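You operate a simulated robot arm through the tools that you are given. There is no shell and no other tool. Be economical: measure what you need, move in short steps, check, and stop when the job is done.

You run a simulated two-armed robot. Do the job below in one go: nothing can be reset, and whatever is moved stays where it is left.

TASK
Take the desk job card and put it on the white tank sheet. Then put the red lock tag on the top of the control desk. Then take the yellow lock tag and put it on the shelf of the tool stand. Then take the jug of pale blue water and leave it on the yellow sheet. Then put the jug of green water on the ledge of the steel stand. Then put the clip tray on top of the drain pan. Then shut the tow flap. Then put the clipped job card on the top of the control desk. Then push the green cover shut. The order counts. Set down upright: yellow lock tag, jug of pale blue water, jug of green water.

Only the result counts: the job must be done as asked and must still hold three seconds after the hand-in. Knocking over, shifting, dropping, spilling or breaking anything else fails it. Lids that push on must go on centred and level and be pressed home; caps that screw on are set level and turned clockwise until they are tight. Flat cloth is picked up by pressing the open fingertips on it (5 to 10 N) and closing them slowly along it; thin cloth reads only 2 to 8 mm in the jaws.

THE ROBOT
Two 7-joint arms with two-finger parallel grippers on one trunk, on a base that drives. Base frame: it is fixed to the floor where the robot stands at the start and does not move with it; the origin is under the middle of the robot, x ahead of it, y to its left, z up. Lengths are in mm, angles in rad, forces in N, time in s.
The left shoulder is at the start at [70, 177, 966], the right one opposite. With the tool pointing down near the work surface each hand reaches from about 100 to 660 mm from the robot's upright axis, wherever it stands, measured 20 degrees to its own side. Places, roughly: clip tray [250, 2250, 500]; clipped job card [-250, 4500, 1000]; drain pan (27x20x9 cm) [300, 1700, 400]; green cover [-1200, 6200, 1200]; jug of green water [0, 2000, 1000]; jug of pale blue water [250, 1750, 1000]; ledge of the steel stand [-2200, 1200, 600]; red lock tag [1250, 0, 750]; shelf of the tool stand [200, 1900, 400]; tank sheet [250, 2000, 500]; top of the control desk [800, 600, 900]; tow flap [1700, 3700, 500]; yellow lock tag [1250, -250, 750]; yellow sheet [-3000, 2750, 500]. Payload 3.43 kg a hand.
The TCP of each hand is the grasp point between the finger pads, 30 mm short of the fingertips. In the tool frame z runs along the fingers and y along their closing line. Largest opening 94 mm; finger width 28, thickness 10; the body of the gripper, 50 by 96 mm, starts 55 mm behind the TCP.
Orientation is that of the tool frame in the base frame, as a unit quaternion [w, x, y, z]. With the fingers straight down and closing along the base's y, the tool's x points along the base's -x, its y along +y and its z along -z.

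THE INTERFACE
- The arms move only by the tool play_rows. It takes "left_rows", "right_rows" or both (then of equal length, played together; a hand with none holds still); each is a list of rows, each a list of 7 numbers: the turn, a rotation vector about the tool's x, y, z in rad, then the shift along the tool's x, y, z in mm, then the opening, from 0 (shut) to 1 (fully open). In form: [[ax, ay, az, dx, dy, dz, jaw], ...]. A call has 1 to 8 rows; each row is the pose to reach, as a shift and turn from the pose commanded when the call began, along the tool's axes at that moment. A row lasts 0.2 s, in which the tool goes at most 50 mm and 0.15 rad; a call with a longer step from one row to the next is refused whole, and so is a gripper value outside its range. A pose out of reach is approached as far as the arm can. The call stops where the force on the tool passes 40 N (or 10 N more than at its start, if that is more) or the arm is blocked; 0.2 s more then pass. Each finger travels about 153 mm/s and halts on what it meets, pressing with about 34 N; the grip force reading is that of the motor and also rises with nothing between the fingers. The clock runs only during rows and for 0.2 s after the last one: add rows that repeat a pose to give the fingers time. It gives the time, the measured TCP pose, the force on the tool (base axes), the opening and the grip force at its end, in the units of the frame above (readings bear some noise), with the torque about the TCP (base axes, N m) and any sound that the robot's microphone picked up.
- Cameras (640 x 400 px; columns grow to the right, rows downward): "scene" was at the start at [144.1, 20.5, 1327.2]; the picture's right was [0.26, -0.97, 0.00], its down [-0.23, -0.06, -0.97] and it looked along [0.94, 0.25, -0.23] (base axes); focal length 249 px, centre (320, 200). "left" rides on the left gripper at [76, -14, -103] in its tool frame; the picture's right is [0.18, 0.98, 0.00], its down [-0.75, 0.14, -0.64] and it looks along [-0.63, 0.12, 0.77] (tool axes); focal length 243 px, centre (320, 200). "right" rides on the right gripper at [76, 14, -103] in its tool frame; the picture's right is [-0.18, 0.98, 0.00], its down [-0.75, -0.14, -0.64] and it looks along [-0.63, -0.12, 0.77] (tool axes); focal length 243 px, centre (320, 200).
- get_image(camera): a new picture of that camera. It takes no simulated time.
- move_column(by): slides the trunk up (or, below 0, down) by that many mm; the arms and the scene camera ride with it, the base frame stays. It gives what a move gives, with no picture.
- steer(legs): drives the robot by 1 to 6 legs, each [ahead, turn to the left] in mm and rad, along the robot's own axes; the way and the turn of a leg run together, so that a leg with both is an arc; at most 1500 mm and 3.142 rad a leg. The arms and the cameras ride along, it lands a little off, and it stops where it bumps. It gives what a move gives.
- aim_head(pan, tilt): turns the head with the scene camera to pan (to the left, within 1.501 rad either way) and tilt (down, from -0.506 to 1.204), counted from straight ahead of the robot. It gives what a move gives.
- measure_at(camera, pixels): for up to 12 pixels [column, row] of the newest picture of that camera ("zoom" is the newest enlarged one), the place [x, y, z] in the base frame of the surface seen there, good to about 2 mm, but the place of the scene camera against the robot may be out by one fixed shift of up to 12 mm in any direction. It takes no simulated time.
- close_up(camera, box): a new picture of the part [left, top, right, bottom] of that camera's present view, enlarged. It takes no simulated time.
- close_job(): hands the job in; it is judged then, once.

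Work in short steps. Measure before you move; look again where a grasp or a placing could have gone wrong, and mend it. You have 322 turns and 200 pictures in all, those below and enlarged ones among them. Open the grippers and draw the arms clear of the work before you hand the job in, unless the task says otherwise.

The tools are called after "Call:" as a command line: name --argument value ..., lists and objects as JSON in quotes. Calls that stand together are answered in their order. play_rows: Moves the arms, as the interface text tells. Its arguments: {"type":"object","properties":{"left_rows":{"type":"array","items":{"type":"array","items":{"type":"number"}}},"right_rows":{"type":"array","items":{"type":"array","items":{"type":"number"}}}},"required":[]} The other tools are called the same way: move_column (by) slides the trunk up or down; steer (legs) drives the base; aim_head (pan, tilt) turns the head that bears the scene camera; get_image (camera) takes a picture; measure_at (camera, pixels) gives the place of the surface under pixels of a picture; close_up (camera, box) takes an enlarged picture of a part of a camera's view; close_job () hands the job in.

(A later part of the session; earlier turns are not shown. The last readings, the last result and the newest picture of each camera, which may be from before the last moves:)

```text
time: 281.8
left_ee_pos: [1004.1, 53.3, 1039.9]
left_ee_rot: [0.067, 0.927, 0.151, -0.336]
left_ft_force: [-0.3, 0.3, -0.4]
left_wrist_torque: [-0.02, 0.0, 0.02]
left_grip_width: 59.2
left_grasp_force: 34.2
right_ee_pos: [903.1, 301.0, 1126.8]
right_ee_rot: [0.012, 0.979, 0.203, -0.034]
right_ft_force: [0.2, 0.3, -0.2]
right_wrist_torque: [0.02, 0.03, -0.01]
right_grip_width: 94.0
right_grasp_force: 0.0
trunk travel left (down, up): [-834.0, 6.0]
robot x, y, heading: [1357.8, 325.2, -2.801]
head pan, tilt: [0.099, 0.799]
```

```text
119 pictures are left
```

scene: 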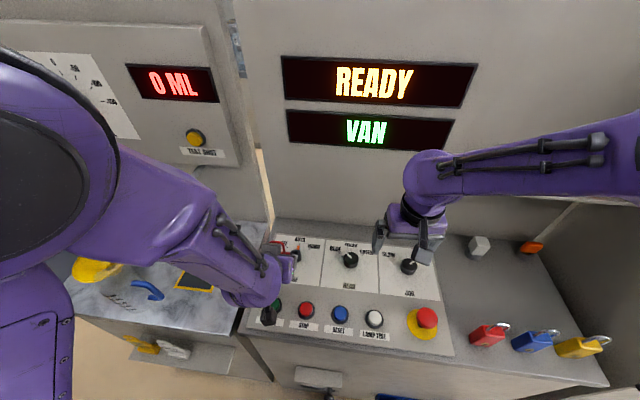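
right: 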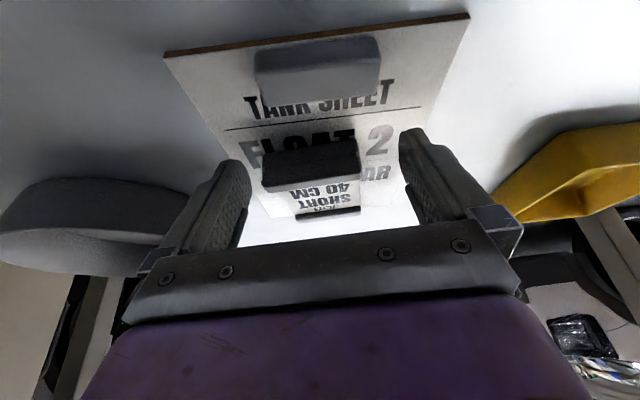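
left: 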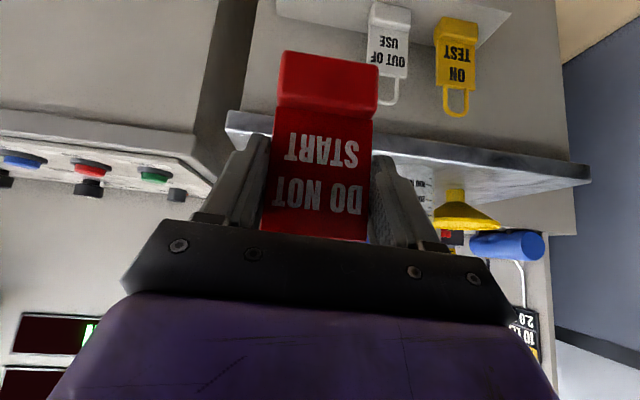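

The red tag hangs ahead at s≈260. I'll carry it level to the strip behind the panel plate, then lower it.

Call:
play_rows --left_rows '[[0, 0, 0, -34, -3, 28, 0.2], [0, 0, 0, -67, -7, 56, 0.2], [0, 0, 0, -101, -10, 85, 0.2], [0, 0, 0, -135, -13, 113, 0.2], [0, 0, 0, -119, -13, 132, 0.2], [0, 0, 0, -103, -14, 151, 0.2], [0, 0, 0, -103, -14, 151, 0.2]]'

Call:
get_image --camera "left"

Call:
get_image --camera "scene"

```text
time: 283.4
left_ee_pos: [832.4, 2.2, 993.8]
left_ee_rot: [0.062, 0.925, 0.162, -0.337]
left_ft_force: [0.3, 0.5, -1.2]
left_wrist_torque: [-0.02, -0.02, 0.02]
left_grip_width: 59.1
left_grasp_force: 33.4
right_ee_pos: [903.0, 301.7, 1125.6]
right_ee_rot: [0.011, 0.979, 0.203, -0.034]
right_ft_force: [0.3, 0.1, -0.1]
right_wrist_torque: [0.0, 0.02, -0.01]
right_grip_width: 94.1
right_grasp_force: 0.1
trunk travel left (down, up): [-834.0, 6.0]
robot x, y, heading: [1359.9, 326.1, -2.797]
head pan, tilt: [0.099, 0.799]
```

```text
118 pictures are left
```

left: 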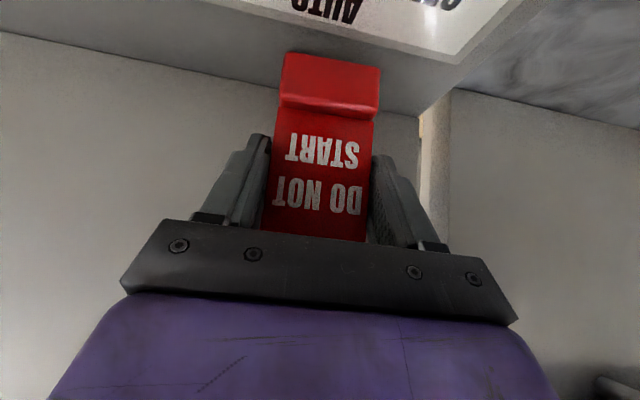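

```text
117 pictures are left
```

scene: 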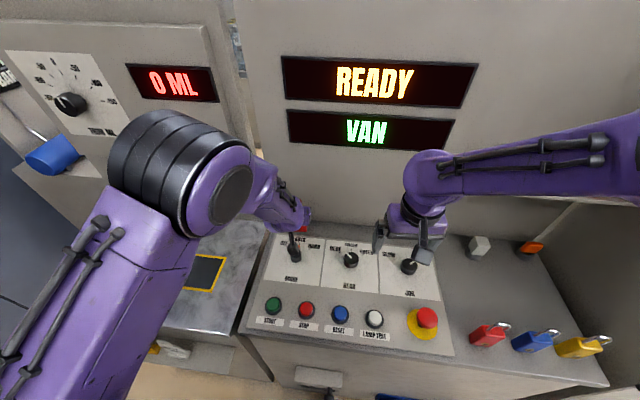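

I'll lower in small steps and watch for contact.

Call:
play_rows --left_rows '[[0, 0, 0, 5, 0, 6, 0.2], [0, 0, 0, 9, 0, 11, 0.2], [0, 0, 0, 11.5, 0, 13.8, 0.2], [0, 0, 0, 12.8, 0, 15.3, 0.2], [0, 0, 0, 13.4, 0, 16, 0.2]]'

```text
time: 284.6
left_ee_pos: [832.6, 4.1, 974.1]
left_ee_rot: [0.067, 0.924, 0.158, -0.341]
left_ft_force: [-6.7, -2.4, 20.1]
left_wrist_torque: [-0.09, 0.42, 0.0]
left_grip_width: 59.2
left_grasp_force: 33.9
right_ee_pos: [905.2, 303.1, 1125.6]
right_ee_rot: [0.012, 0.978, 0.205, -0.034]
right_ft_force: [0.5, 0.4, -0.2]
right_wrist_torque: [0.0, -0.01, 0.03]
right_grip_width: 94.0
right_grasp_force: 0.0
trunk travel left (down, up): [-834.0, 6.0]
robot x, y, heading: [1361.8, 322.8, -2.796]
head pan, tilt: [0.099, 0.799]
```

Contact at z≈974 (20 N). I'll ease up 1 mm and open.

Call:
play_rows --left_rows '[[0, 0, 0, -0.7, 0, -0.8, 0.2], [0, 0, 0, -0.7, 0, -0.8, 0.6], [0, 0, 0, -0.7, 0, -0.8, 0.75], [0, 0, 0, -0.7, 0, -0.8, 1], [0, 0, 0, -0.7, 0, -0.8, 1]]'

Call:
get_image --camera "left"

```text
time: 285.8
left_ee_pos: [835.2, 3.7, 970.5]
left_ee_rot: [0.065, 0.926, 0.158, -0.336]
left_ft_force: [0.2, 0.4, -0.5]
left_wrist_torque: [0.01, 0.02, -0.02]
left_grip_width: 93.6
left_grasp_force: 0.0
right_ee_pos: [903.0, 300.6, 1126.5]
right_ee_rot: [0.013, 0.978, 0.204, -0.034]
right_ft_force: [0.3, 0.0, 0.5]
right_wrist_torque: [-0.03, 0.03, -0.02]
right_grip_width: 93.8
right_grasp_force: 0.0
trunk travel left (down, up): [-834.0, 6.0]
robot x, y, heading: [1360.2, 324.4, -2.799]
head pan, tilt: [0.099, 0.799]
```

```text
116 pictures are left
```

left: 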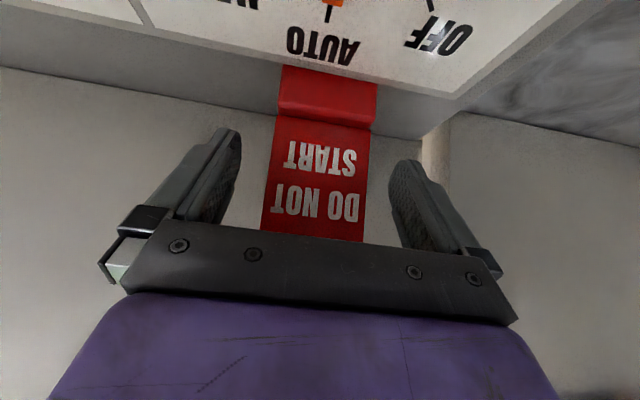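

The red tag stands on the desk. I'll withdraw along the fingers, back off and look.

Call:
play_rows --left_rows '[[0, 0, 0, 0, 0, -40, 1], [0, 0, 0, 0, 0, -80, 1], [0, 0, 0, 0, 0, -120, 1], [0, 0, 0, 0, 0, -160, 1], [0, 0, 0, 20, 0, -190, 1]]'

Call:
steer --legs '[[-310, 0], [0, 1.545]]'

Call:
aim_head --pan -1.3 --tilt 0.5

Call:
get_image --camera "scene"

```text
time: 286.4
left_ee_pos: [931.4, 29.9, 942.1]
left_ee_rot: [0.047, 0.952, 0.18, -0.245]
left_ft_force: [-0.5, 0.2, 0.2]
left_wrist_torque: [-0.01, -0.02, 0.01]
left_grip_width: 94.0
left_grasp_force: 0.1
right_ee_pos: [903.5, 300.9, 1125.6]
right_ee_rot: [0.012, 0.979, 0.203, -0.033]
right_ft_force: [-0.4, 0.2, 0.0]
right_wrist_torque: [0.0, -0.01, 0.02]
right_grip_width: 94.1
right_grasp_force: 0.1
trunk travel left (down, up): [-834.0, 6.0]
robot x, y, heading: [1358.9, 329.9, -2.797]
head pan, tilt: [0.099, 0.799]
stopped in row 3 (left hand): the arm was blocked; the commanded pose is now the measured one
```

```text
time: 287.8
left_ee_pos: [1056.4, 71.3, 945.0]
left_ee_rot: [0.049, 0.948, 0.188, -0.252]
left_ft_force: [-3.3, -3.3, -1.2]
left_wrist_torque: [-0.11, 0.05, 0.28]
left_grip_width: 93.5
left_grasp_force: 0.0
right_ee_pos: [1029.8, 346.8, 1125.0]
right_ee_rot: [0.012, 0.979, 0.202, -0.034]
right_ft_force: [-1.0, 0.4, -0.5]
right_wrist_torque: [-0.03, -0.01, 0.01]
right_grip_width: 94.2
right_grasp_force: 0.1
trunk travel left (down, up): [-834.0, 6.0]
robot x, y, heading: [1488.2, 372.8, -2.802]
head pan, tilt: [0.099, 0.799]
stopped in leg 1: the force on the tool passed its limit (the readings are from after the stop); the commanded pose is now the measured one
```

```text
time: 289.4
left_ee_pos: [1057.6, 71.7, 945.3]
left_ee_rot: [0.048, 0.948, 0.188, -0.251]
left_ft_force: [0.0, -1.7, 0.3]
left_wrist_torque: [-0.02, 0.03, 0.01]
left_grip_width: 93.4
left_grasp_force: 0.1
right_ee_pos: [1031.9, 346.9, 1125.1]
right_ee_rot: [0.012, 0.978, 0.203, -0.034]
right_ft_force: [0.5, 0.1, -0.7]
right_wrist_torque: [-0.01, 0.01, 0.02]
right_grip_width: 94.2
right_grasp_force: 0.1
trunk travel left (down, up): [-834.0, 6.0]
robot x, y, heading: [1488.7, 372.6, -2.803]
head pan, tilt: [-1.3, 0.499]
```

```text
115 pictures are left
```

scene: 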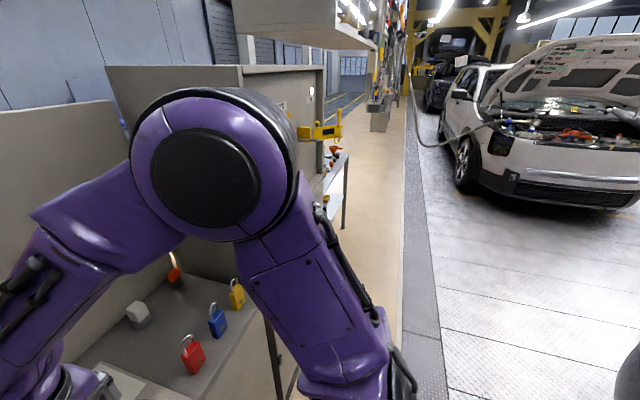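

The left arm got blocked on withdrawal and the hand dragged over the panel. I'll look straight at it.

Call:
aim_head --pan 0.2 --tilt 0.8

Call:
get_image --camera "scene"

Call:
get_image --camera "left"

```text
time: 291.0
left_ee_pos: [1057.6, 70.9, 944.6]
left_ee_rot: [0.048, 0.949, 0.188, -0.25]
left_ft_force: [0.6, -1.5, 0.1]
left_wrist_torque: [0.0, -0.01, 0.04]
left_grip_width: 93.6
left_grasp_force: 0.0
right_ee_pos: [1032.2, 346.9, 1124.5]
right_ee_rot: [0.013, 0.978, 0.203, -0.033]
right_ft_force: [-0.7, 0.2, -0.3]
right_wrist_torque: [0.01, 0.0, -0.01]
right_grip_width: 93.9
right_grasp_force: 0.0
trunk travel left (down, up): [-834.0, 6.0]
robot x, y, heading: [1488.1, 370.8, -2.8]
head pan, tilt: [0.201, 0.799]
```

```text
114 pictures are left
```

scene: 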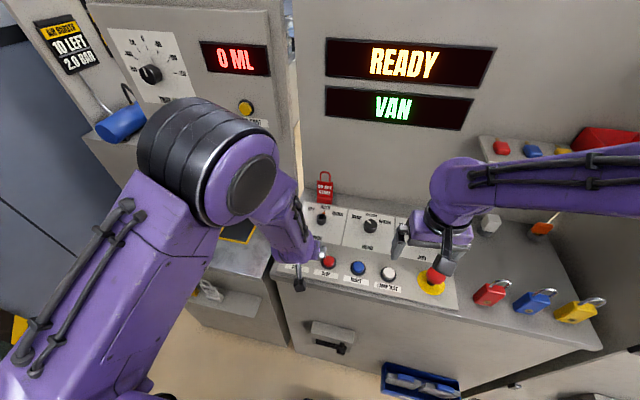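

```text
113 pictures are left
```

left: 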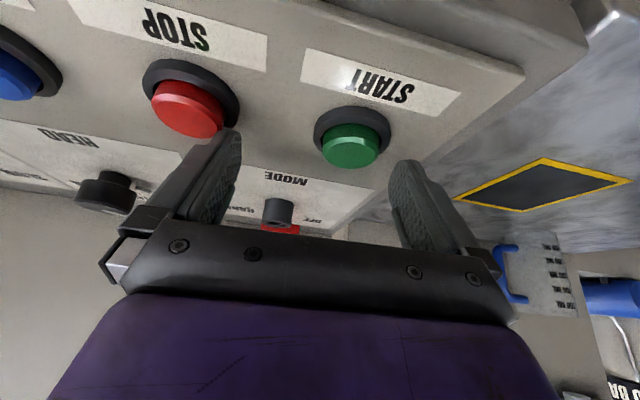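

The red tag stands fine at (325,187). I'll raise the left hand clear of the buttons.

Call:
play_rows --left_rows '[[0, 0, 0, -10, 0, -17, 1], [0, 0, 0, -20, 0, -35, 1], [0, 0, 0, -29, 0, -52, 1], [0, 0, 0, -39, 0, -70, 1]]'

Call:
close_up --camera "scene" --box '[260, 160, 460, 310]'

```text
time: 292.0
left_ee_pos: [1059.0, 66.1, 1026.8]
left_ee_rot: [0.039, 0.945, 0.202, -0.252]
left_ft_force: [-0.4, 0.4, -0.5]
left_wrist_torque: [0.0, -0.04, 0.0]
left_grip_width: 94.2
left_grasp_force: 0.1
right_ee_pos: [1032.6, 347.9, 1125.9]
right_ee_rot: [0.012, 0.978, 0.203, -0.034]
right_ft_force: [-0.2, 0.3, 0.2]
right_wrist_torque: [-0.02, -0.03, -0.02]
right_grip_width: 93.9
right_grasp_force: 0.1
trunk travel left (down, up): [-834.0, 6.0]
robot x, y, heading: [1491.8, 364.6, -2.803]
head pan, tilt: [0.201, 0.799]
```

```text
2.67 times, centred on (360, 235) of scene
```

zoom: 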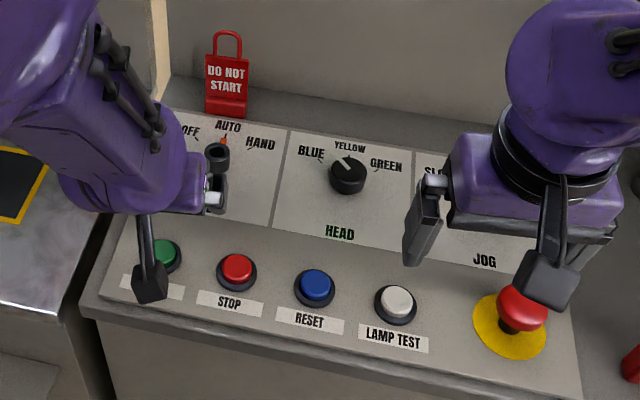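

Panel settings are unchanged. I'll back off, lower the trunk and shift left to face the yellow tag.

Call:
steer --legs '[[-190, 0]]'

Call:
move_column --by -280

Call:
steer --legs '[[0, 1.55], [405, 0], [0, -1.57]]'

Call:
get_image --camera "left"

```text
time: 293.5
left_ee_pos: [1235.6, 135.3, 1028.2]
left_ee_rot: [0.035, 0.947, 0.196, -0.253]
left_ft_force: [-0.2, -0.7, -1.0]
left_wrist_torque: [0.0, 0.0, 0.03]
left_grip_width: 94.2
left_grasp_force: 0.0
right_ee_pos: [1212.8, 414.2, 1124.6]
right_ee_rot: [0.012, 0.979, 0.202, -0.033]
right_ft_force: [0.2, -0.9, 0.4]
right_wrist_torque: [0.02, -0.02, 0.0]
right_grip_width: 94.0
right_grasp_force: 0.0
trunk travel left (down, up): [-834.0, 6.0]
robot x, y, heading: [1675.1, 435.1, -2.803]
head pan, tilt: [0.201, 0.799]
```

```text
time: 296.4
left_ee_pos: [1237.5, 136.0, 750.0]
left_ee_rot: [0.033, 0.946, 0.198, -0.254]
left_ft_force: [0.0, -0.6, -0.3]
left_wrist_torque: [-0.02, 0.0, 0.0]
left_grip_width: 93.8
left_grasp_force: 0.1
right_ee_pos: [1214.9, 413.6, 845.3]
right_ee_rot: [0.012, 0.979, 0.201, -0.034]
right_ft_force: [-0.1, 0.4, 0.9]
right_wrist_torque: [0.02, -0.01, 0.0]
right_grip_width: 93.7
right_grasp_force: 0.1
trunk travel left (down, up): [-554.0, 286.0]
robot x, y, heading: [1668.1, 433.3, -2.801]
head pan, tilt: [0.201, 0.799]
```

```text
time: 306.4
left_ee_pos: [1320.3, -218.0, 750.3]
left_ee_rot: [0.024, 0.953, 0.161, -0.256]
left_ft_force: [-0.4, 1.2, -1.0]
left_wrist_torque: [-0.05, 0.01, 0.01]
left_grip_width: 93.8
left_grasp_force: 0.1
right_ee_pos: [1319.7, 59.6, 845.6]
right_ee_rot: [0.011, 0.986, 0.162, -0.034]
right_ft_force: [0.4, 0.3, 0.1]
right_wrist_torque: [-0.03, -0.04, -0.02]
right_grip_width: 93.9
right_grasp_force: 0.0
trunk travel left (down, up): [-554.0, 286.0]
robot x, y, heading: [1774.0, 41.3, -2.885]
head pan, tilt: [0.201, 0.799]
```

```text
111 pictures are left
```

left: 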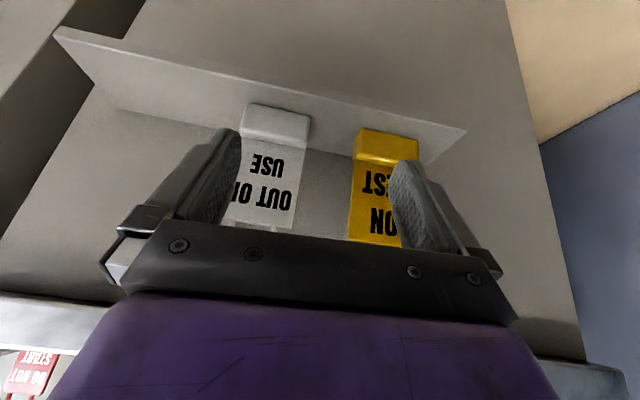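

The yellow tag is near; I'll measure it from here.

Call:
measure_at --camera "left" --pixels '[[355, 200], [372, 215], [385, 140], [360, 150], [415, 150], [370, 190], [385, 235], [272, 115]]'

```text
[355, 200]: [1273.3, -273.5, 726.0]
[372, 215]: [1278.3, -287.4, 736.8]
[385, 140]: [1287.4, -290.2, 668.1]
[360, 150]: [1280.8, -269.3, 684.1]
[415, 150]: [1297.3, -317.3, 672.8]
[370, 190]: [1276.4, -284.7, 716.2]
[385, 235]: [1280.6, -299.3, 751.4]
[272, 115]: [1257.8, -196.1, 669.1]
```

I'll rise and shift left to a pre-grasp, then slide onto the yellow tag.

Call:
play_rows --left_rows '[[-0.008, -0.06, 0.01, -12, 10, -30, 1], [-0.016, -0.12, 0.02, -20, 36, -45, 1], [-0.025, -0.182, 0.029, -26, 63, -45, 1], [-0.025, -0.182, 0.029, -33, 63.5, -18, 1], [-0.025, -0.182, 0.029, -40, 64, 10, 1], [-0.025, -0.182, 0.029, -47, 64.7, 38, 1], [-0.025, -0.182, 0.029, -47, 64.7, 38, 1]]'

Call:
get_image --camera "left"

```text
time: 308.0
left_ee_pos: [1286.4, -298.3, 736.6]
left_ee_rot: [0.054, 0.927, 0.147, -0.34]
left_ft_force: [0.3, -1.0, -1.0]
left_wrist_torque: [-0.03, 0.0, 0.03]
left_grip_width: 94.0
left_grasp_force: 0.0
right_ee_pos: [1320.6, 59.7, 844.9]
right_ee_rot: [0.011, 0.986, 0.162, -0.034]
right_ft_force: [-0.1, -0.9, 0.1]
right_wrist_torque: [0.03, -0.02, -0.02]
right_grip_width: 94.0
right_grasp_force: 0.1
trunk travel left (down, up): [-554.0, 286.0]
robot x, y, heading: [1778.2, 45.5, -2.885]
head pan, tilt: [0.201, 0.799]
```

```text
110 pictures are left
```

left: 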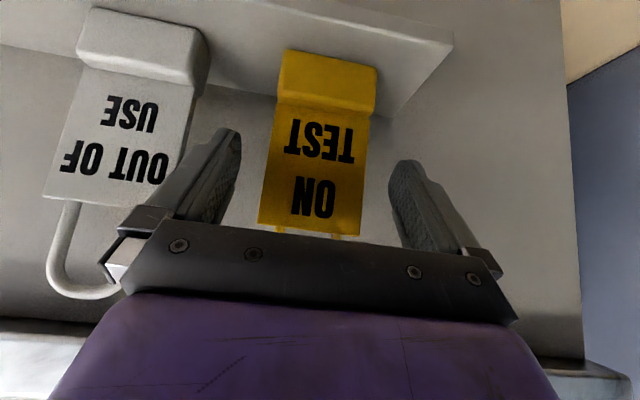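

The yellow tag is centred between the fingers. I'll close, lift and withdraw.

Call:
play_rows --left_rows '[[0, 0, 0, 0, 0, 0, 0.8], [0, 0, 0, 0, 0, 0, 0.5], [0, 0, 0, 0, 0, 0, 0.2], [0, 0, 0, 0, 0, 0, 0.2], [0, 0, 0, -8, 0, -9, 0.2], [0, 0, 0, -16, 0, -19, 0.2], [0, 0, 0, 14, 0, -44, 0.2], [0, 0, 0, 44, 0, -70, 0.2]]'

Call:
get_image --camera "left"

```text
time: 309.8
left_ee_pos: [1360.2, -273.2, 763.3]
left_ee_rot: [0.054, 0.928, 0.147, -0.339]
left_ft_force: [0.0, 0.6, -0.2]
left_wrist_torque: [-0.02, 0.0, 0.01]
left_grip_width: 59.2
left_grasp_force: 34.2
right_ee_pos: [1319.7, 60.3, 845.4]
right_ee_rot: [0.011, 0.986, 0.163, -0.035]
right_ft_force: [0.6, 0.3, -0.1]
right_wrist_torque: [0.0, -0.01, 0.01]
right_grip_width: 93.9
right_grasp_force: 0.0
trunk travel left (down, up): [-554.0, 286.0]
robot x, y, heading: [1779.8, 45.0, -2.888]
head pan, tilt: [0.201, 0.799]
```

```text
109 pictures are left
```

left: 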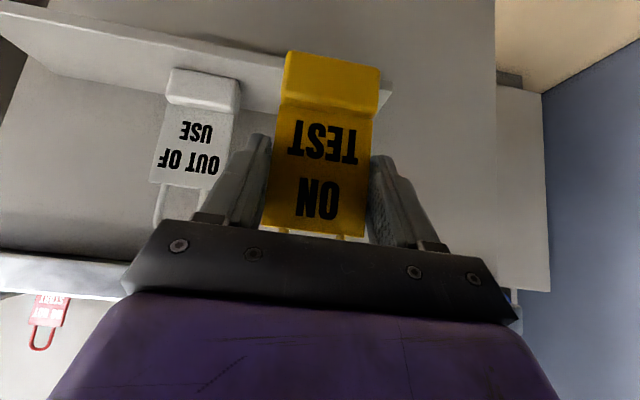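

I have the yellow tag. I'll drive back round to the aisle side of the stand.

Call:
steer --legs '[[-60, 0], [0, -1.5], [1450, 0], [1450, 0]]'

```text
time: 328.1
left_ee_pos: [478.9, 3192.1, 763.1]
left_ee_rot: [-0.189, 0.783, -0.519, -0.286]
left_ft_force: [0.4, 0.2, -0.9]
left_wrist_torque: [0.02, -0.02, -0.02]
left_grip_width: 59.1
left_grasp_force: 34.0
right_ee_pos: [807.7, 3261.4, 844.9]
right_ee_rot: [-0.016, 0.837, -0.547, -0.032]
right_ft_force: [-0.2, -0.1, 0.7]
right_wrist_torque: [-0.01, 0.0, 0.0]
right_grip_width: 94.1
right_grasp_force: 0.0
trunk travel left (down, up): [-554.0, 286.0]
robot x, y, heading: [831.9, 2804.7, 1.913]
head pan, tilt: [0.201, 0.799]
```

Call:
steer --legs '[[0, 1.105], [730, 0], [730, 0], [0, 1.6], [1390, 0], [0, 1.99]]'

Call:
aim_head --pan 0.0 --tilt 0.6

Call:
get_image --camera "scene"

```text
time: 353.8
left_ee_pos: [-280.7, 1866.5, 762.6]
left_ee_rot: [0.335, -0.216, 0.914, 0.079]
left_ft_force: [0.6, -0.2, 0.1]
left_wrist_torque: [-0.01, -0.03, 0.0]
left_grip_width: 59.3
left_grasp_force: 34.0
right_ee_pos: [-190.9, 1544.2, 845.9]
right_ee_rot: [0.034, -0.236, 0.971, 0.014]
right_ft_force: [-0.2, -0.2, 0.2]
right_wrist_torque: [0.0, 0.02, -0.01]
right_grip_width: 93.9
right_grasp_force: 0.0
trunk travel left (down, up): [-554.0, 286.0]
robot x, y, heading: [-645.9, 1490.1, 0.41]
head pan, tilt: [0.201, 0.799]
```

```text
time: 354.5
left_ee_pos: [-281.0, 1866.6, 762.4]
left_ee_rot: [0.333, -0.217, 0.914, 0.079]
left_ft_force: [0.0, 0.3, -0.9]
left_wrist_torque: [0.02, 0.0, -0.02]
left_grip_width: 59.0
left_grasp_force: 33.8
right_ee_pos: [-192.1, 1544.1, 845.8]
right_ee_rot: [0.033, -0.237, 0.971, 0.013]
right_ft_force: [-0.1, -0.2, -0.8]
right_wrist_torque: [0.01, -0.02, 0.0]
right_grip_width: 93.8
right_grasp_force: 0.3
trunk travel left (down, up): [-554.0, 286.0]
robot x, y, heading: [-645.1, 1491.5, 0.412]
head pan, tilt: [0.0, 0.6]
```

```text
108 pictures are left
```

scene: 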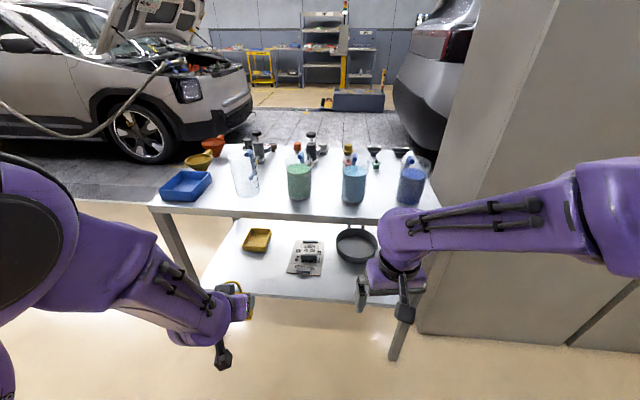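

I'll lower the trunk by 230 and approach, shifting about 110 mm left on the way.

Call:
move_column --by -225

Call:
steer --legs '[[0, 0.36], [225, 0], [0, -0.44]]'

Call:
get_image --camera "left"

Call:
get_image --camera "scene"

```text
time: 356.9
left_ee_pos: [-282.0, 1866.3, 538.6]
left_ee_rot: [0.333, -0.217, 0.914, 0.079]
left_ft_force: [-0.1, -0.2, -0.4]
left_wrist_torque: [-0.01, -0.02, -0.02]
left_grip_width: 59.3
left_grasp_force: 34.3
right_ee_pos: [-191.3, 1544.1, 620.7]
right_ee_rot: [0.033, -0.236, 0.971, 0.013]
right_ft_force: [0.8, 0.1, 0.5]
right_wrist_torque: [-0.02, 0.02, 0.0]
right_grip_width: 94.0
right_grasp_force: 0.0
trunk travel left (down, up): [-329.0, 511.0]
robot x, y, heading: [-646.4, 1491.4, 0.407]
head pan, tilt: [0.0, 0.6]
```

```text
time: 361.0
left_ee_pos: [-92.4, 1988.2, 538.1]
left_ee_rot: [0.337, -0.178, 0.922, 0.066]
left_ft_force: [-0.1, -0.1, -0.2]
left_wrist_torque: [-0.04, 0.01, 0.02]
left_grip_width: 59.2
left_grasp_force: 34.3
right_ee_pos: [-29.2, 1657.9, 620.7]
right_ee_rot: [0.034, -0.194, 0.98, 0.011]
right_ft_force: [0.5, -0.7, 0.0]
right_wrist_torque: [0.01, 0.03, -0.01]
right_grip_width: 94.1
right_grasp_force: 0.1
trunk travel left (down, up): [-329.0, 511.0]
robot x, y, heading: [-487.8, 1645.4, 0.324]
head pan, tilt: [0.0, 0.6]
```

```text
107 pictures are left
```

left: 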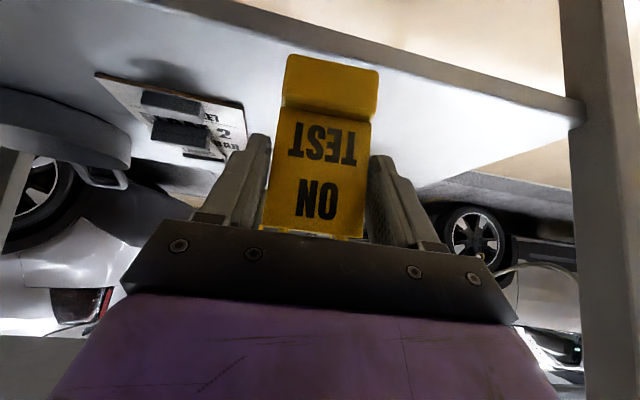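

```text
106 pictures are left
```

scene: 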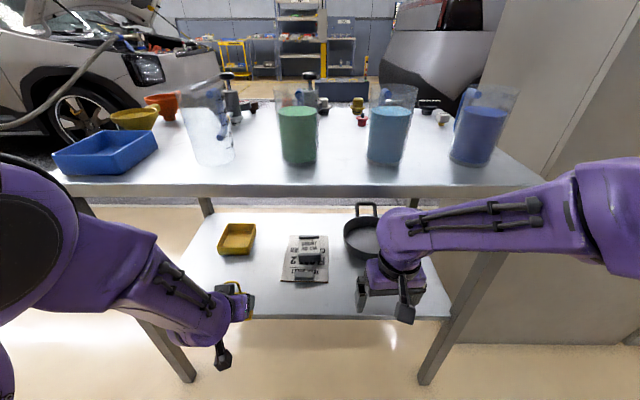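

I'll move the tag 125 mm ahead over the shelf and lower to just above it.

Call:
play_rows --left_rows '[[0, 0, 0, -32, -10, 27, 0.2], [0, 0, 0, -64, -21, 54, 0.2], [0, 0, 0, -95, -32, 80, 0.2], [0, 0, 0, -85, -32, 92, 0.2], [0, 0, 0, -76, -32, 103, 0.2], [0, 0, 0, -76, -32, 103, 0.2]]'

Call:
get_image --camera "left"

Call:
get_image --camera "scene"

```text
time: 362.4
left_ee_pos: [36.7, 2004.2, 509.0]
left_ee_rot: [0.337, -0.178, 0.922, 0.065]
left_ft_force: [-0.3, 0.7, -1.1]
left_wrist_torque: [0.0, -0.03, 0.0]
left_grip_width: 59.2
left_grasp_force: 33.9
right_ee_pos: [-29.4, 1657.9, 620.0]
right_ee_rot: [0.034, -0.195, 0.98, 0.012]
right_ft_force: [-0.1, 0.0, -0.1]
right_wrist_torque: [-0.03, 0.03, -0.02]
right_grip_width: 93.9
right_grasp_force: 0.0
trunk travel left (down, up): [-329.0, 511.0]
robot x, y, heading: [-487.8, 1647.2, 0.326]
head pan, tilt: [0.0, 0.6]
```

```text
105 pictures are left
```

left: 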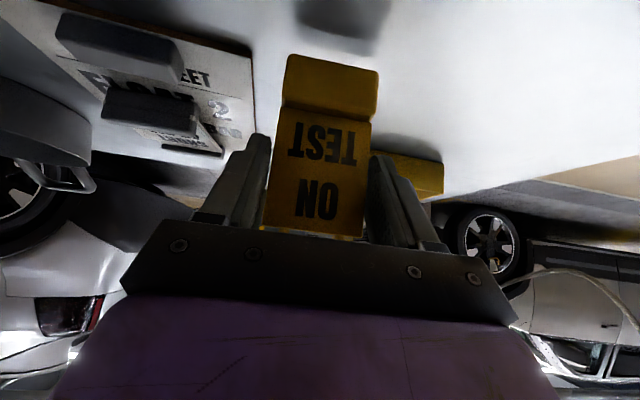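

```text
104 pictures are left
```

scene: 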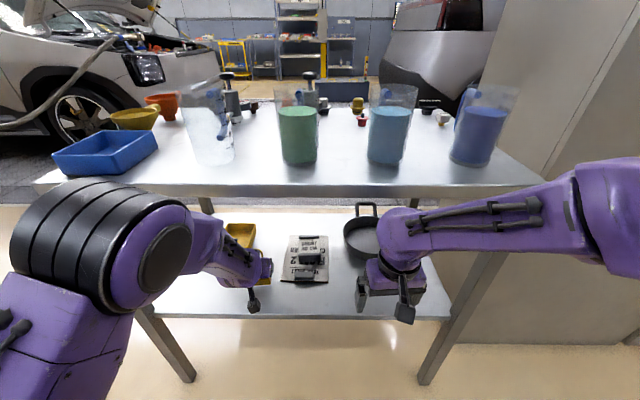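

Good tracking and no contact. I'll lower in fine steps.

Call:
play_rows --left_rows '[[0, 0, 0, 3, 0, 3.8, 0.2], [0, 0, 0, 5, 0, 6, 0.2], [0, 0, 0, 6.4, 0, 7.6, 0.2], [0, 0, 0, 7.4, 0, 8.8, 0.2], [0, 0, 0, 7.4, 0, 8.8, 0.2]]'

```text
time: 363.6
left_ee_pos: [34.3, 2003.4, 496.1]
left_ee_rot: [0.337, -0.177, 0.922, 0.066]
left_ft_force: [-0.7, 0.3, 2.2]
left_wrist_torque: [0.06, 0.01, 0.01]
left_grip_width: 59.0
left_grasp_force: 34.3
right_ee_pos: [-30.0, 1657.6, 620.8]
right_ee_rot: [0.034, -0.195, 0.98, 0.011]
right_ft_force: [0.1, -0.8, -0.2]
right_wrist_torque: [0.01, -0.01, -0.03]
right_grip_width: 93.9
right_grasp_force: 0.1
trunk travel left (down, up): [-329.0, 511.0]
robot x, y, heading: [-486.8, 1646.8, 0.325]
head pan, tilt: [0.0, 0.6]
```

Call:
play_rows --left_rows '[[0, 0, 0, 1, 0, 1.2, 0.2], [0, 0, 0, 1, 0, 1.2, 0.2], [0, 0, 0, 1, 0, 1.2, 0.5], [0, 0, 0, 1, 0, 1.2, 0.65], [0, 0, 0, 1, 0, 1.2, 1], [0, 0, 0, 1, 0, 1.2, 1]]'

Call:
get_image --camera "left"

```text
time: 365.0
left_ee_pos: [35.1, 2003.8, 495.3]
left_ee_rot: [0.337, -0.177, 0.922, 0.064]
left_ft_force: [0.0, 0.5, -0.4]
left_wrist_torque: [-0.01, 0.04, -0.01]
left_grip_width: 94.1
left_grasp_force: 0.1
right_ee_pos: [-29.9, 1658.0, 620.2]
right_ee_rot: [0.034, -0.194, 0.98, 0.012]
right_ft_force: [0.2, -1.1, -0.2]
right_wrist_torque: [0.0, 0.01, 0.0]
right_grip_width: 94.2
right_grasp_force: 0.1
trunk travel left (down, up): [-329.0, 511.0]
robot x, y, heading: [-488.5, 1641.0, 0.321]
head pan, tilt: [0.0, 0.6]
```

```text
103 pictures are left
```

left: 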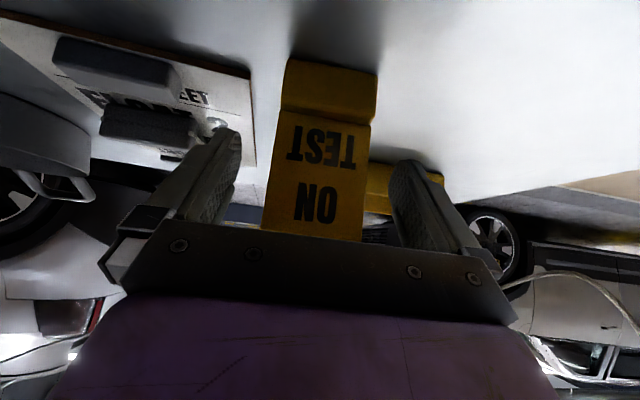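

The tag stands released. I'll back the base straight out and check.

Call:
steer --legs '[[-380, 0]]'

Call:
move_column --by 329

Call:
aim_head --pan 0.0 --tilt 0.65

Call:
get_image --camera "scene"

```text
time: 367.4
left_ee_pos: [-334.3, 1877.3, 494.8]
left_ee_rot: [0.337, -0.175, 0.923, 0.064]
left_ft_force: [-0.6, -0.3, -0.4]
left_wrist_torque: [0.01, 0.01, 0.02]
left_grip_width: 93.9
left_grasp_force: 0.0
right_ee_pos: [-401.2, 1532.3, 620.8]
right_ee_rot: [0.034, -0.193, 0.981, 0.011]
right_ft_force: [-0.5, -0.8, -0.2]
right_wrist_torque: [-0.02, -0.02, -0.03]
right_grip_width: 93.9
right_grasp_force: 0.1
trunk travel left (down, up): [-329.0, 511.0]
robot x, y, heading: [-859.4, 1522.0, 0.314]
head pan, tilt: [0.0, 0.6]
```

```text
time: 370.7
left_ee_pos: [-334.0, 1878.4, 825.1]
left_ee_rot: [0.338, -0.175, 0.923, 0.064]
left_ft_force: [0.6, -0.7, 0.2]
left_wrist_torque: [0.02, 0.03, 0.04]
left_grip_width: 94.0
left_grasp_force: 0.0
right_ee_pos: [-401.3, 1531.2, 949.8]
right_ee_rot: [0.033, -0.193, 0.981, 0.012]
right_ft_force: [0.8, 0.0, -0.8]
right_wrist_torque: [-0.02, -0.03, -0.02]
right_grip_width: 94.1
right_grasp_force: 0.0
trunk travel left (down, up): [-658.0, 182.0]
robot x, y, heading: [-856.3, 1522.5, 0.318]
head pan, tilt: [0.0, 0.6]
```

```text
time: 371.3
left_ee_pos: [-334.6, 1878.5, 823.8]
left_ee_rot: [0.336, -0.175, 0.923, 0.063]
left_ft_force: [0.0, 0.7, -0.2]
left_wrist_torque: [0.02, 0.03, -0.02]
left_grip_width: 94.2
left_grasp_force: 0.0
right_ee_pos: [-401.1, 1530.9, 949.4]
right_ee_rot: [0.034, -0.193, 0.981, 0.012]
right_ft_force: [-0.2, 0.0, -0.3]
right_wrist_torque: [0.02, 0.0, 0.0]
right_grip_width: 93.9
right_grasp_force: 0.0
trunk travel left (down, up): [-658.0, 182.0]
robot x, y, heading: [-859.5, 1520.6, 0.324]
head pan, tilt: [0.0, 0.649]
```

```text
102 pictures are left
```

scene: 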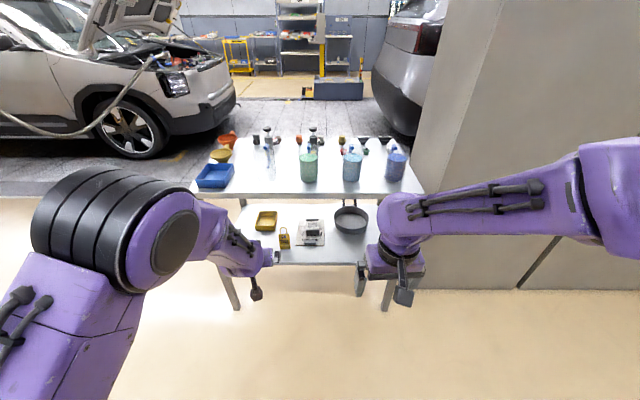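

The yellow tag stands on the shelf at (285,240). Now I'll zoom on the jugs.

Call:
close_up --camera "scene" --box '[240, 120, 430, 250]'

Call:
measure_at --camera "zoom" --pixels '[[235, 150], [235, 195], [380, 150], [380, 195], [353, 170], [405, 170], [530, 170], [205, 170], [262, 170], [380, 205], [375, 88], [160, 400]]'

```text
3.08 times, centred on (335, 185) of scene
```

zoom: 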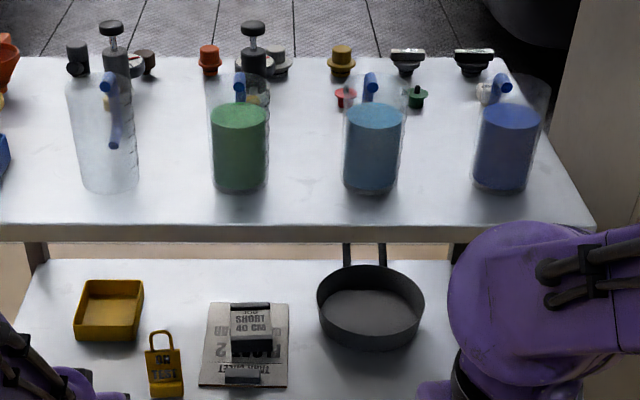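

```text
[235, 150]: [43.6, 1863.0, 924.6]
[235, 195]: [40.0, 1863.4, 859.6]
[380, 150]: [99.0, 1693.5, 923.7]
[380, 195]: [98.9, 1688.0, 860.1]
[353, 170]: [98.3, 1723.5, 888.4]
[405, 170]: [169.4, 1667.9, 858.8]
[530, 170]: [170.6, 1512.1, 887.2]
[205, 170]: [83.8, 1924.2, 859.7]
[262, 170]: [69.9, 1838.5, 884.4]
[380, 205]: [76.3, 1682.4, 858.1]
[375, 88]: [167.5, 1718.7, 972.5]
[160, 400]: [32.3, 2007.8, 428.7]
```

The pale blue jug's centre is about (140,1704), with its handle on the far side. I'll first fold the left hand up and back so that it clears the table.

Call:
play_rows --left_rows '[[0, 0.08, 0, 13, 2, -40, 1], [0, 0.16, 0, 26, 4, -80, 1], [0, 0.24, 0, 39, 6, -120, 1], [0, 0.32, 0, 52, 8, -160, 1], [0, 0.4, 0, 65, 10, -200, 1], [0, 0.48, 0, 79, 12, -240, 1], [0, 0.56, 0, 93, 15, -276, 1]]'

Call:
steer --legs '[[200, 0]]'

Call:
get_image --camera "right"

Call:
get_image --camera "scene"

```text
time: 372.9
left_ee_pos: [-572.1, 1800.4, 977.0]
left_ee_rot: [0.07, -0.186, 0.98, 0.014]
left_ft_force: [-0.7, 0.0, 0.5]
left_wrist_torque: [0.0, -0.01, -0.03]
left_grip_width: 94.1
left_grasp_force: 0.1
right_ee_pos: [-401.2, 1530.5, 949.3]
right_ee_rot: [0.034, -0.192, 0.981, 0.012]
right_ft_force: [-0.3, -0.1, -0.8]
right_wrist_torque: [0.02, 0.0, -0.04]
right_grip_width: 93.8
right_grasp_force: 0.0
trunk travel left (down, up): [-658.0, 182.0]
robot x, y, heading: [-858.0, 1520.6, 0.318]
head pan, tilt: [0.0, 0.649]
```

```text
time: 374.5
left_ee_pos: [-384.3, 1862.1, 975.3]
left_ee_rot: [0.069, -0.186, 0.98, 0.013]
left_ft_force: [0.5, 0.3, 0.0]
left_wrist_torque: [0.02, 0.01, -0.02]
left_grip_width: 93.8
left_grasp_force: 0.0
right_ee_pos: [-214.2, 1592.7, 949.4]
right_ee_rot: [0.034, -0.191, 0.981, 0.012]
right_ft_force: [-0.6, -0.4, 0.4]
right_wrist_torque: [0.0, 0.0, -0.01]
right_grip_width: 93.8
right_grasp_force: 0.1
trunk travel left (down, up): [-658.0, 182.0]
robot x, y, heading: [-671.0, 1586.4, 0.314]
head pan, tilt: [0.0, 0.649]
```

```text
100 pictures are left
```

right: 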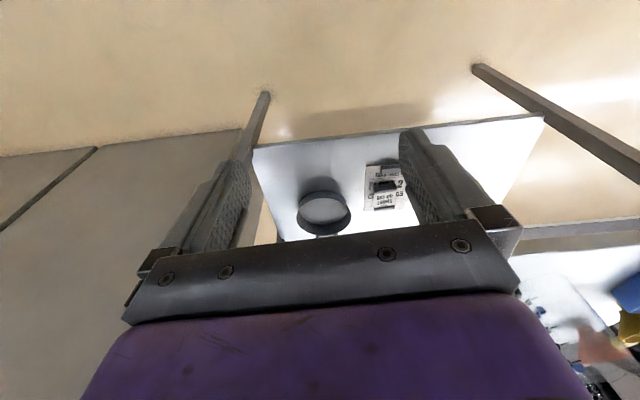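

```text
99 pictures are left
```

scene: 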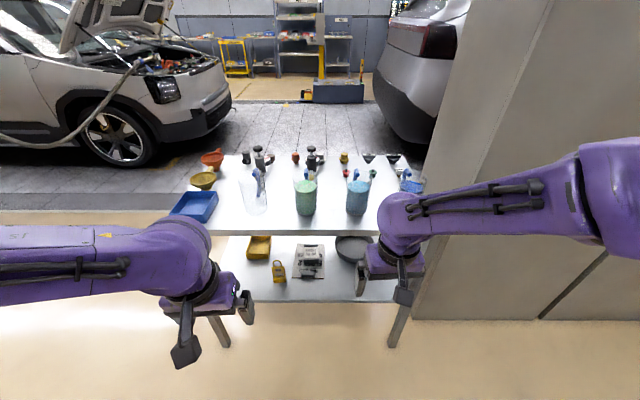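

I'll tilt the right hand to 1.0 rad forward at z≈905, in front of the pale blue jug.

Call:
play_rows --right_rows '[[0.005, -0.13, 0.006, 0, -1, 6, 1], [0.011, -0.265, 0.012, 1, -3, 12, 1], [0.016, -0.4, 0.018, 1, -4, 18, 1], [0.022, -0.53, 0.024, 2, -6, 25, 1], [0.027, -0.66, 0.03, 2, -7, 31, 1], [0.032, -0.795, 0.036, 3, -9, 38, 1], [0.038, -0.927, 0.042, 3.6, -10.5, 44, 1], [0.038, -0.927, 0.042, 3.6, -10.5, 44, 1]]'

Call:
get_image --camera "right"

```text
time: 376.3
left_ee_pos: [-385.2, 1861.1, 976.8]
left_ee_rot: [0.069, -0.185, 0.98, 0.013]
left_ft_force: [0.5, 0.8, 0.2]
left_wrist_torque: [0.02, 0.0, 0.03]
left_grip_width: 94.0
left_grasp_force: 0.0
right_ee_pos: [-202.1, 1590.0, 901.8]
right_ee_rot: [0.472, -0.145, 0.866, 0.079]
right_ft_force: [-0.1, 0.5, -0.1]
right_wrist_torque: [0.01, 0.01, 0.0]
right_grip_width: 94.0
right_grasp_force: 0.0
right hand out of reach, approached as far as the arm can: row 4, 5, 6, 7, 8
trunk travel left (down, up): [-658.0, 182.0]
robot x, y, heading: [-672.0, 1583.9, 0.316]
head pan, tilt: [0.0, 0.649]
```

```text
98 pictures are left
```

right: 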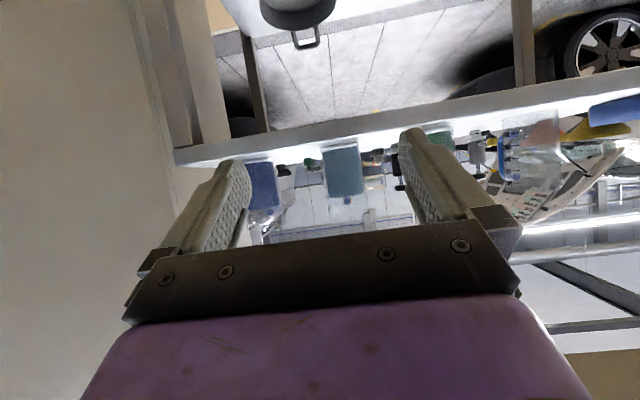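

The pale blue jug is between the fingers in view at (343,170). I'll drive up 190 and re-measure from close.

Call:
steer --legs '[[185, 0]]'

Call:
get_image --camera "right"

```text
time: 377.9
left_ee_pos: [-206.4, 1922.4, 975.8]
left_ee_rot: [0.068, -0.188, 0.98, 0.013]
left_ft_force: [0.5, 0.1, -0.3]
left_wrist_torque: [0.02, 0.02, 0.0]
left_grip_width: 94.0
left_grasp_force: 0.1
right_ee_pos: [-24.1, 1652.7, 902.3]
right_ee_rot: [0.471, -0.148, 0.866, 0.079]
right_ft_force: [-0.2, 0.5, 0.9]
right_wrist_torque: [0.0, 0.03, -0.01]
right_grip_width: 93.9
right_grasp_force: 0.0
trunk travel left (down, up): [-658.0, 182.0]
robot x, y, heading: [-491.8, 1640.3, 0.323]
head pan, tilt: [0.0, 0.649]
```

```text
97 pictures are left
```

right: 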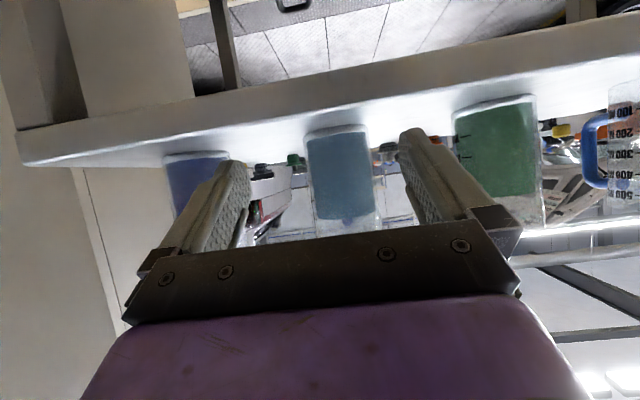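

Call:
close_up --camera "right" --box '[230, 100, 430, 240]'

Call:
measure_at --camera "right" --pixels '[[340, 150], [342, 180], [308, 140], [312, 150], [368, 145], [364, 150], [340, 130], [338, 120], [320, 150], [355, 150], [316, 190], [370, 190]]'

```text
2.86 times, centred on (330, 170) of right
```

zoom: 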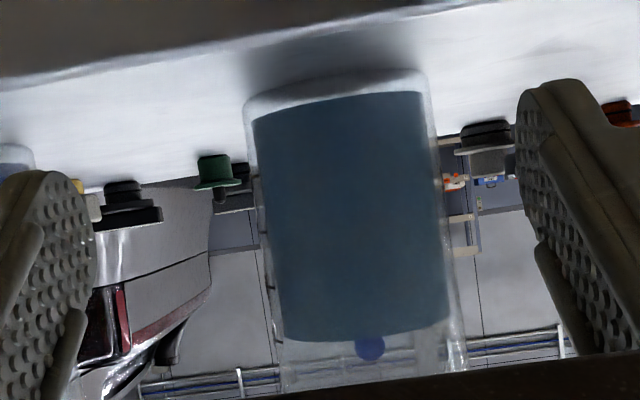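

```text
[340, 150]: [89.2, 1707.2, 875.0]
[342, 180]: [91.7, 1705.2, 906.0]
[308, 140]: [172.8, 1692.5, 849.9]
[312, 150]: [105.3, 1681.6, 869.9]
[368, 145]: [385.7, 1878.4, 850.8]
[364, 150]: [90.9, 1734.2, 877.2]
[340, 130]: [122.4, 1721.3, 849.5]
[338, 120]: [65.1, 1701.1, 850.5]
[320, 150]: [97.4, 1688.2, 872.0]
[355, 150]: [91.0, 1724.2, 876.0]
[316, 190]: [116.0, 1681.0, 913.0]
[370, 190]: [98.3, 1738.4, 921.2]
```

The jug is about 77 mm wide at the pads, with its axis at l≈1580, so I need to shift 9 mm left. I'll shift and then move the open fingers 165 mm ahead around it.

Call:
play_rows --right_rows '[[0, 0, 0, 0, 9, 0, 1], [0, 0, 0, -18, 9, 28, 1], [0, 0, 0, -36, 9, 56, 1], [0, 0, 0, -54, 9, 84, 1]]'

Call:
get_image --camera "right"

```text
time: 378.9
left_ee_pos: [-206.9, 1923.1, 976.2]
left_ee_rot: [0.068, -0.187, 0.98, 0.013]
left_ft_force: [-0.4, -0.3, 0.8]
left_wrist_torque: [-0.02, 0.02, -0.02]
left_grip_width: 94.1
left_grasp_force: 0.1
right_ee_pos: [68.1, 1691.2, 898.5]
right_ee_rot: [0.471, -0.147, 0.866, 0.079]
right_ft_force: [0.2, -0.5, -0.7]
right_wrist_torque: [-0.03, 0.0, 0.0]
right_grip_width: 93.9
right_grasp_force: 0.1
trunk travel left (down, up): [-658.0, 182.0]
robot x, y, heading: [-490.3, 1642.6, 0.323]
head pan, tilt: [0.0, 0.649]
```

```text
95 pictures are left
```

right: 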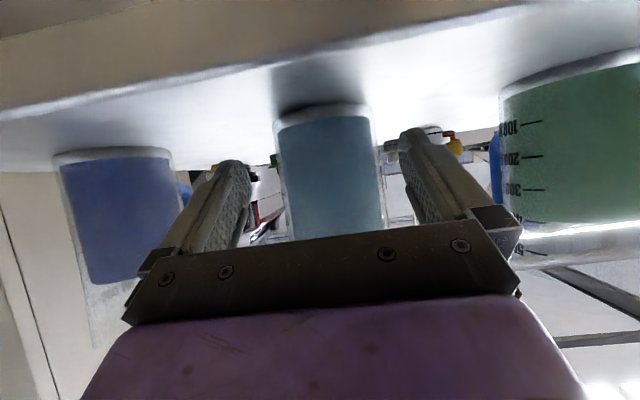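

The jug is centred between the fingers (edges 276–380 against fingers 250–400). I'll go on 66 mm.

Call:
play_rows --right_rows '[[0, 0, 0, -12, 0, 18, 1], [0, 0, 0, -24, 0, 37, 1], [0, 0, 0, -36, 0, 55, 1], [0, 0, 0, -36, 0, 55, 1]]'

Call:
get_image --camera "right"

```text
time: 379.9
left_ee_pos: [-206.5, 1920.8, 977.4]
left_ee_rot: [0.069, -0.186, 0.98, 0.013]
left_ft_force: [0.2, 0.1, 0.5]
left_wrist_torque: [0.02, -0.02, 0.0]
left_grip_width: 93.9
left_grasp_force: 0.1
right_ee_pos: [128.9, 1715.9, 901.2]
right_ee_rot: [0.471, -0.147, 0.866, 0.079]
right_ft_force: [-1.5, -0.8, 0.0]
right_wrist_torque: [0.02, -0.08, 0.01]
right_grip_width: 94.2
right_grasp_force: 0.0
trunk travel left (down, up): [-658.0, 182.0]
robot x, y, heading: [-493.6, 1640.9, 0.322]
head pan, tilt: [0.0, 0.649]
```

```text
94 pictures are left
```

right: 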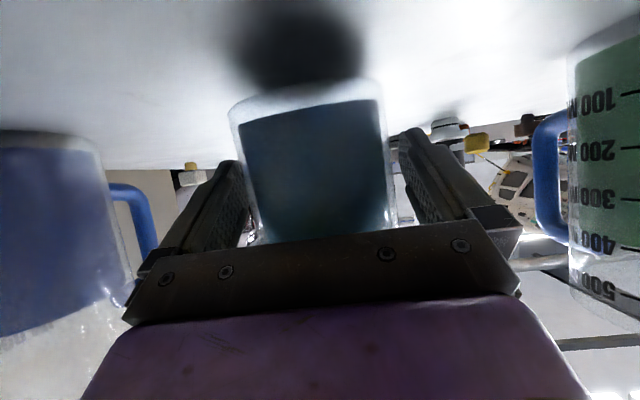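

In place. I'll close slowly.

Call:
play_rows --right_rows '[[0, 0, 0, 0, 0, 0, 0.92], [0, 0, 0, 0, 0, 0, 0.84], [0, 0, 0, 0, 0, 0, 0.76], [0, 0, 0, 0, 0, 0, 0.5], [0, 0, 0, 0, 0, 0, 0.4], [0, 0, 0, 0, 0, 0, 0.4]]'

Call:
get_image --camera "right"

```text
time: 381.2
left_ee_pos: [-206.9, 1922.2, 976.6]
left_ee_rot: [0.07, -0.188, 0.98, 0.013]
left_ft_force: [-0.3, -0.4, 0.9]
left_wrist_torque: [0.0, 0.0, -0.01]
left_grip_width: 94.1
left_grasp_force: 0.0
right_ee_pos: [127.5, 1715.6, 901.1]
right_ee_rot: [0.471, -0.147, 0.866, 0.079]
right_ft_force: [-1.3, 0.2, 0.4]
right_wrist_torque: [-0.02, 0.0, -0.02]
right_grip_width: 81.1
right_grasp_force: 33.8
trunk travel left (down, up): [-658.0, 182.0]
robot x, y, heading: [-492.3, 1639.0, 0.322]
head pan, tilt: [0.0, 0.649]
```

```text
93 pictures are left
```

right: 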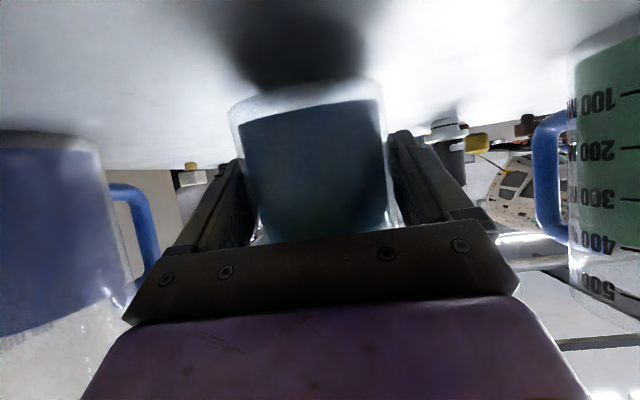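

The jug is gripped (81 mm, 34 N). I'll lift it slowly by 50 mm.

Call:
play_rows --right_rows '[[0, 0, 0, -4, 0, -3, 0.4], [0, 0, 0, -12, 0, -8, 0.4], [0, 0, 0, -22, 0, -14, 0.4], [0, 0, 0, -32, 0, -21, 0.4], [0, 0, 0, -42, 0, -27, 0.4], [0, 0, 0, -50, 0, -33, 0.4], [0, 0, 0, -50, 0, -33, 0.4]]'

Call:
get_image --camera "right"

```text
time: 382.9
left_ee_pos: [-206.2, 1922.1, 976.1]
left_ee_rot: [0.069, -0.188, 0.98, 0.013]
left_ft_force: [0.1, 0.5, 0.2]
left_wrist_torque: [0.03, 0.03, -0.01]
left_grip_width: 93.9
left_grasp_force: 0.1
right_ee_pos: [128.2, 1715.7, 961.0]
right_ee_rot: [0.472, -0.146, 0.866, 0.079]
right_ft_force: [-0.1, -0.4, -4.5]
right_wrist_torque: [-0.04, 0.05, 0.0]
right_grip_width: 80.8
right_grasp_force: 34.1
trunk travel left (down, up): [-658.0, 182.0]
robot x, y, heading: [-490.2, 1642.5, 0.322]
head pan, tilt: [0.0, 0.649]
```

```text
92 pictures are left
```

right: 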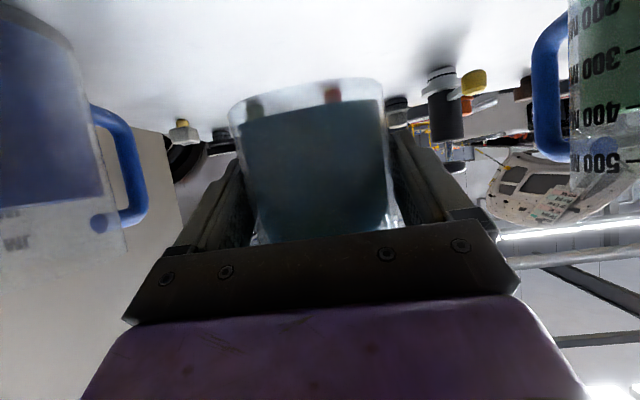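

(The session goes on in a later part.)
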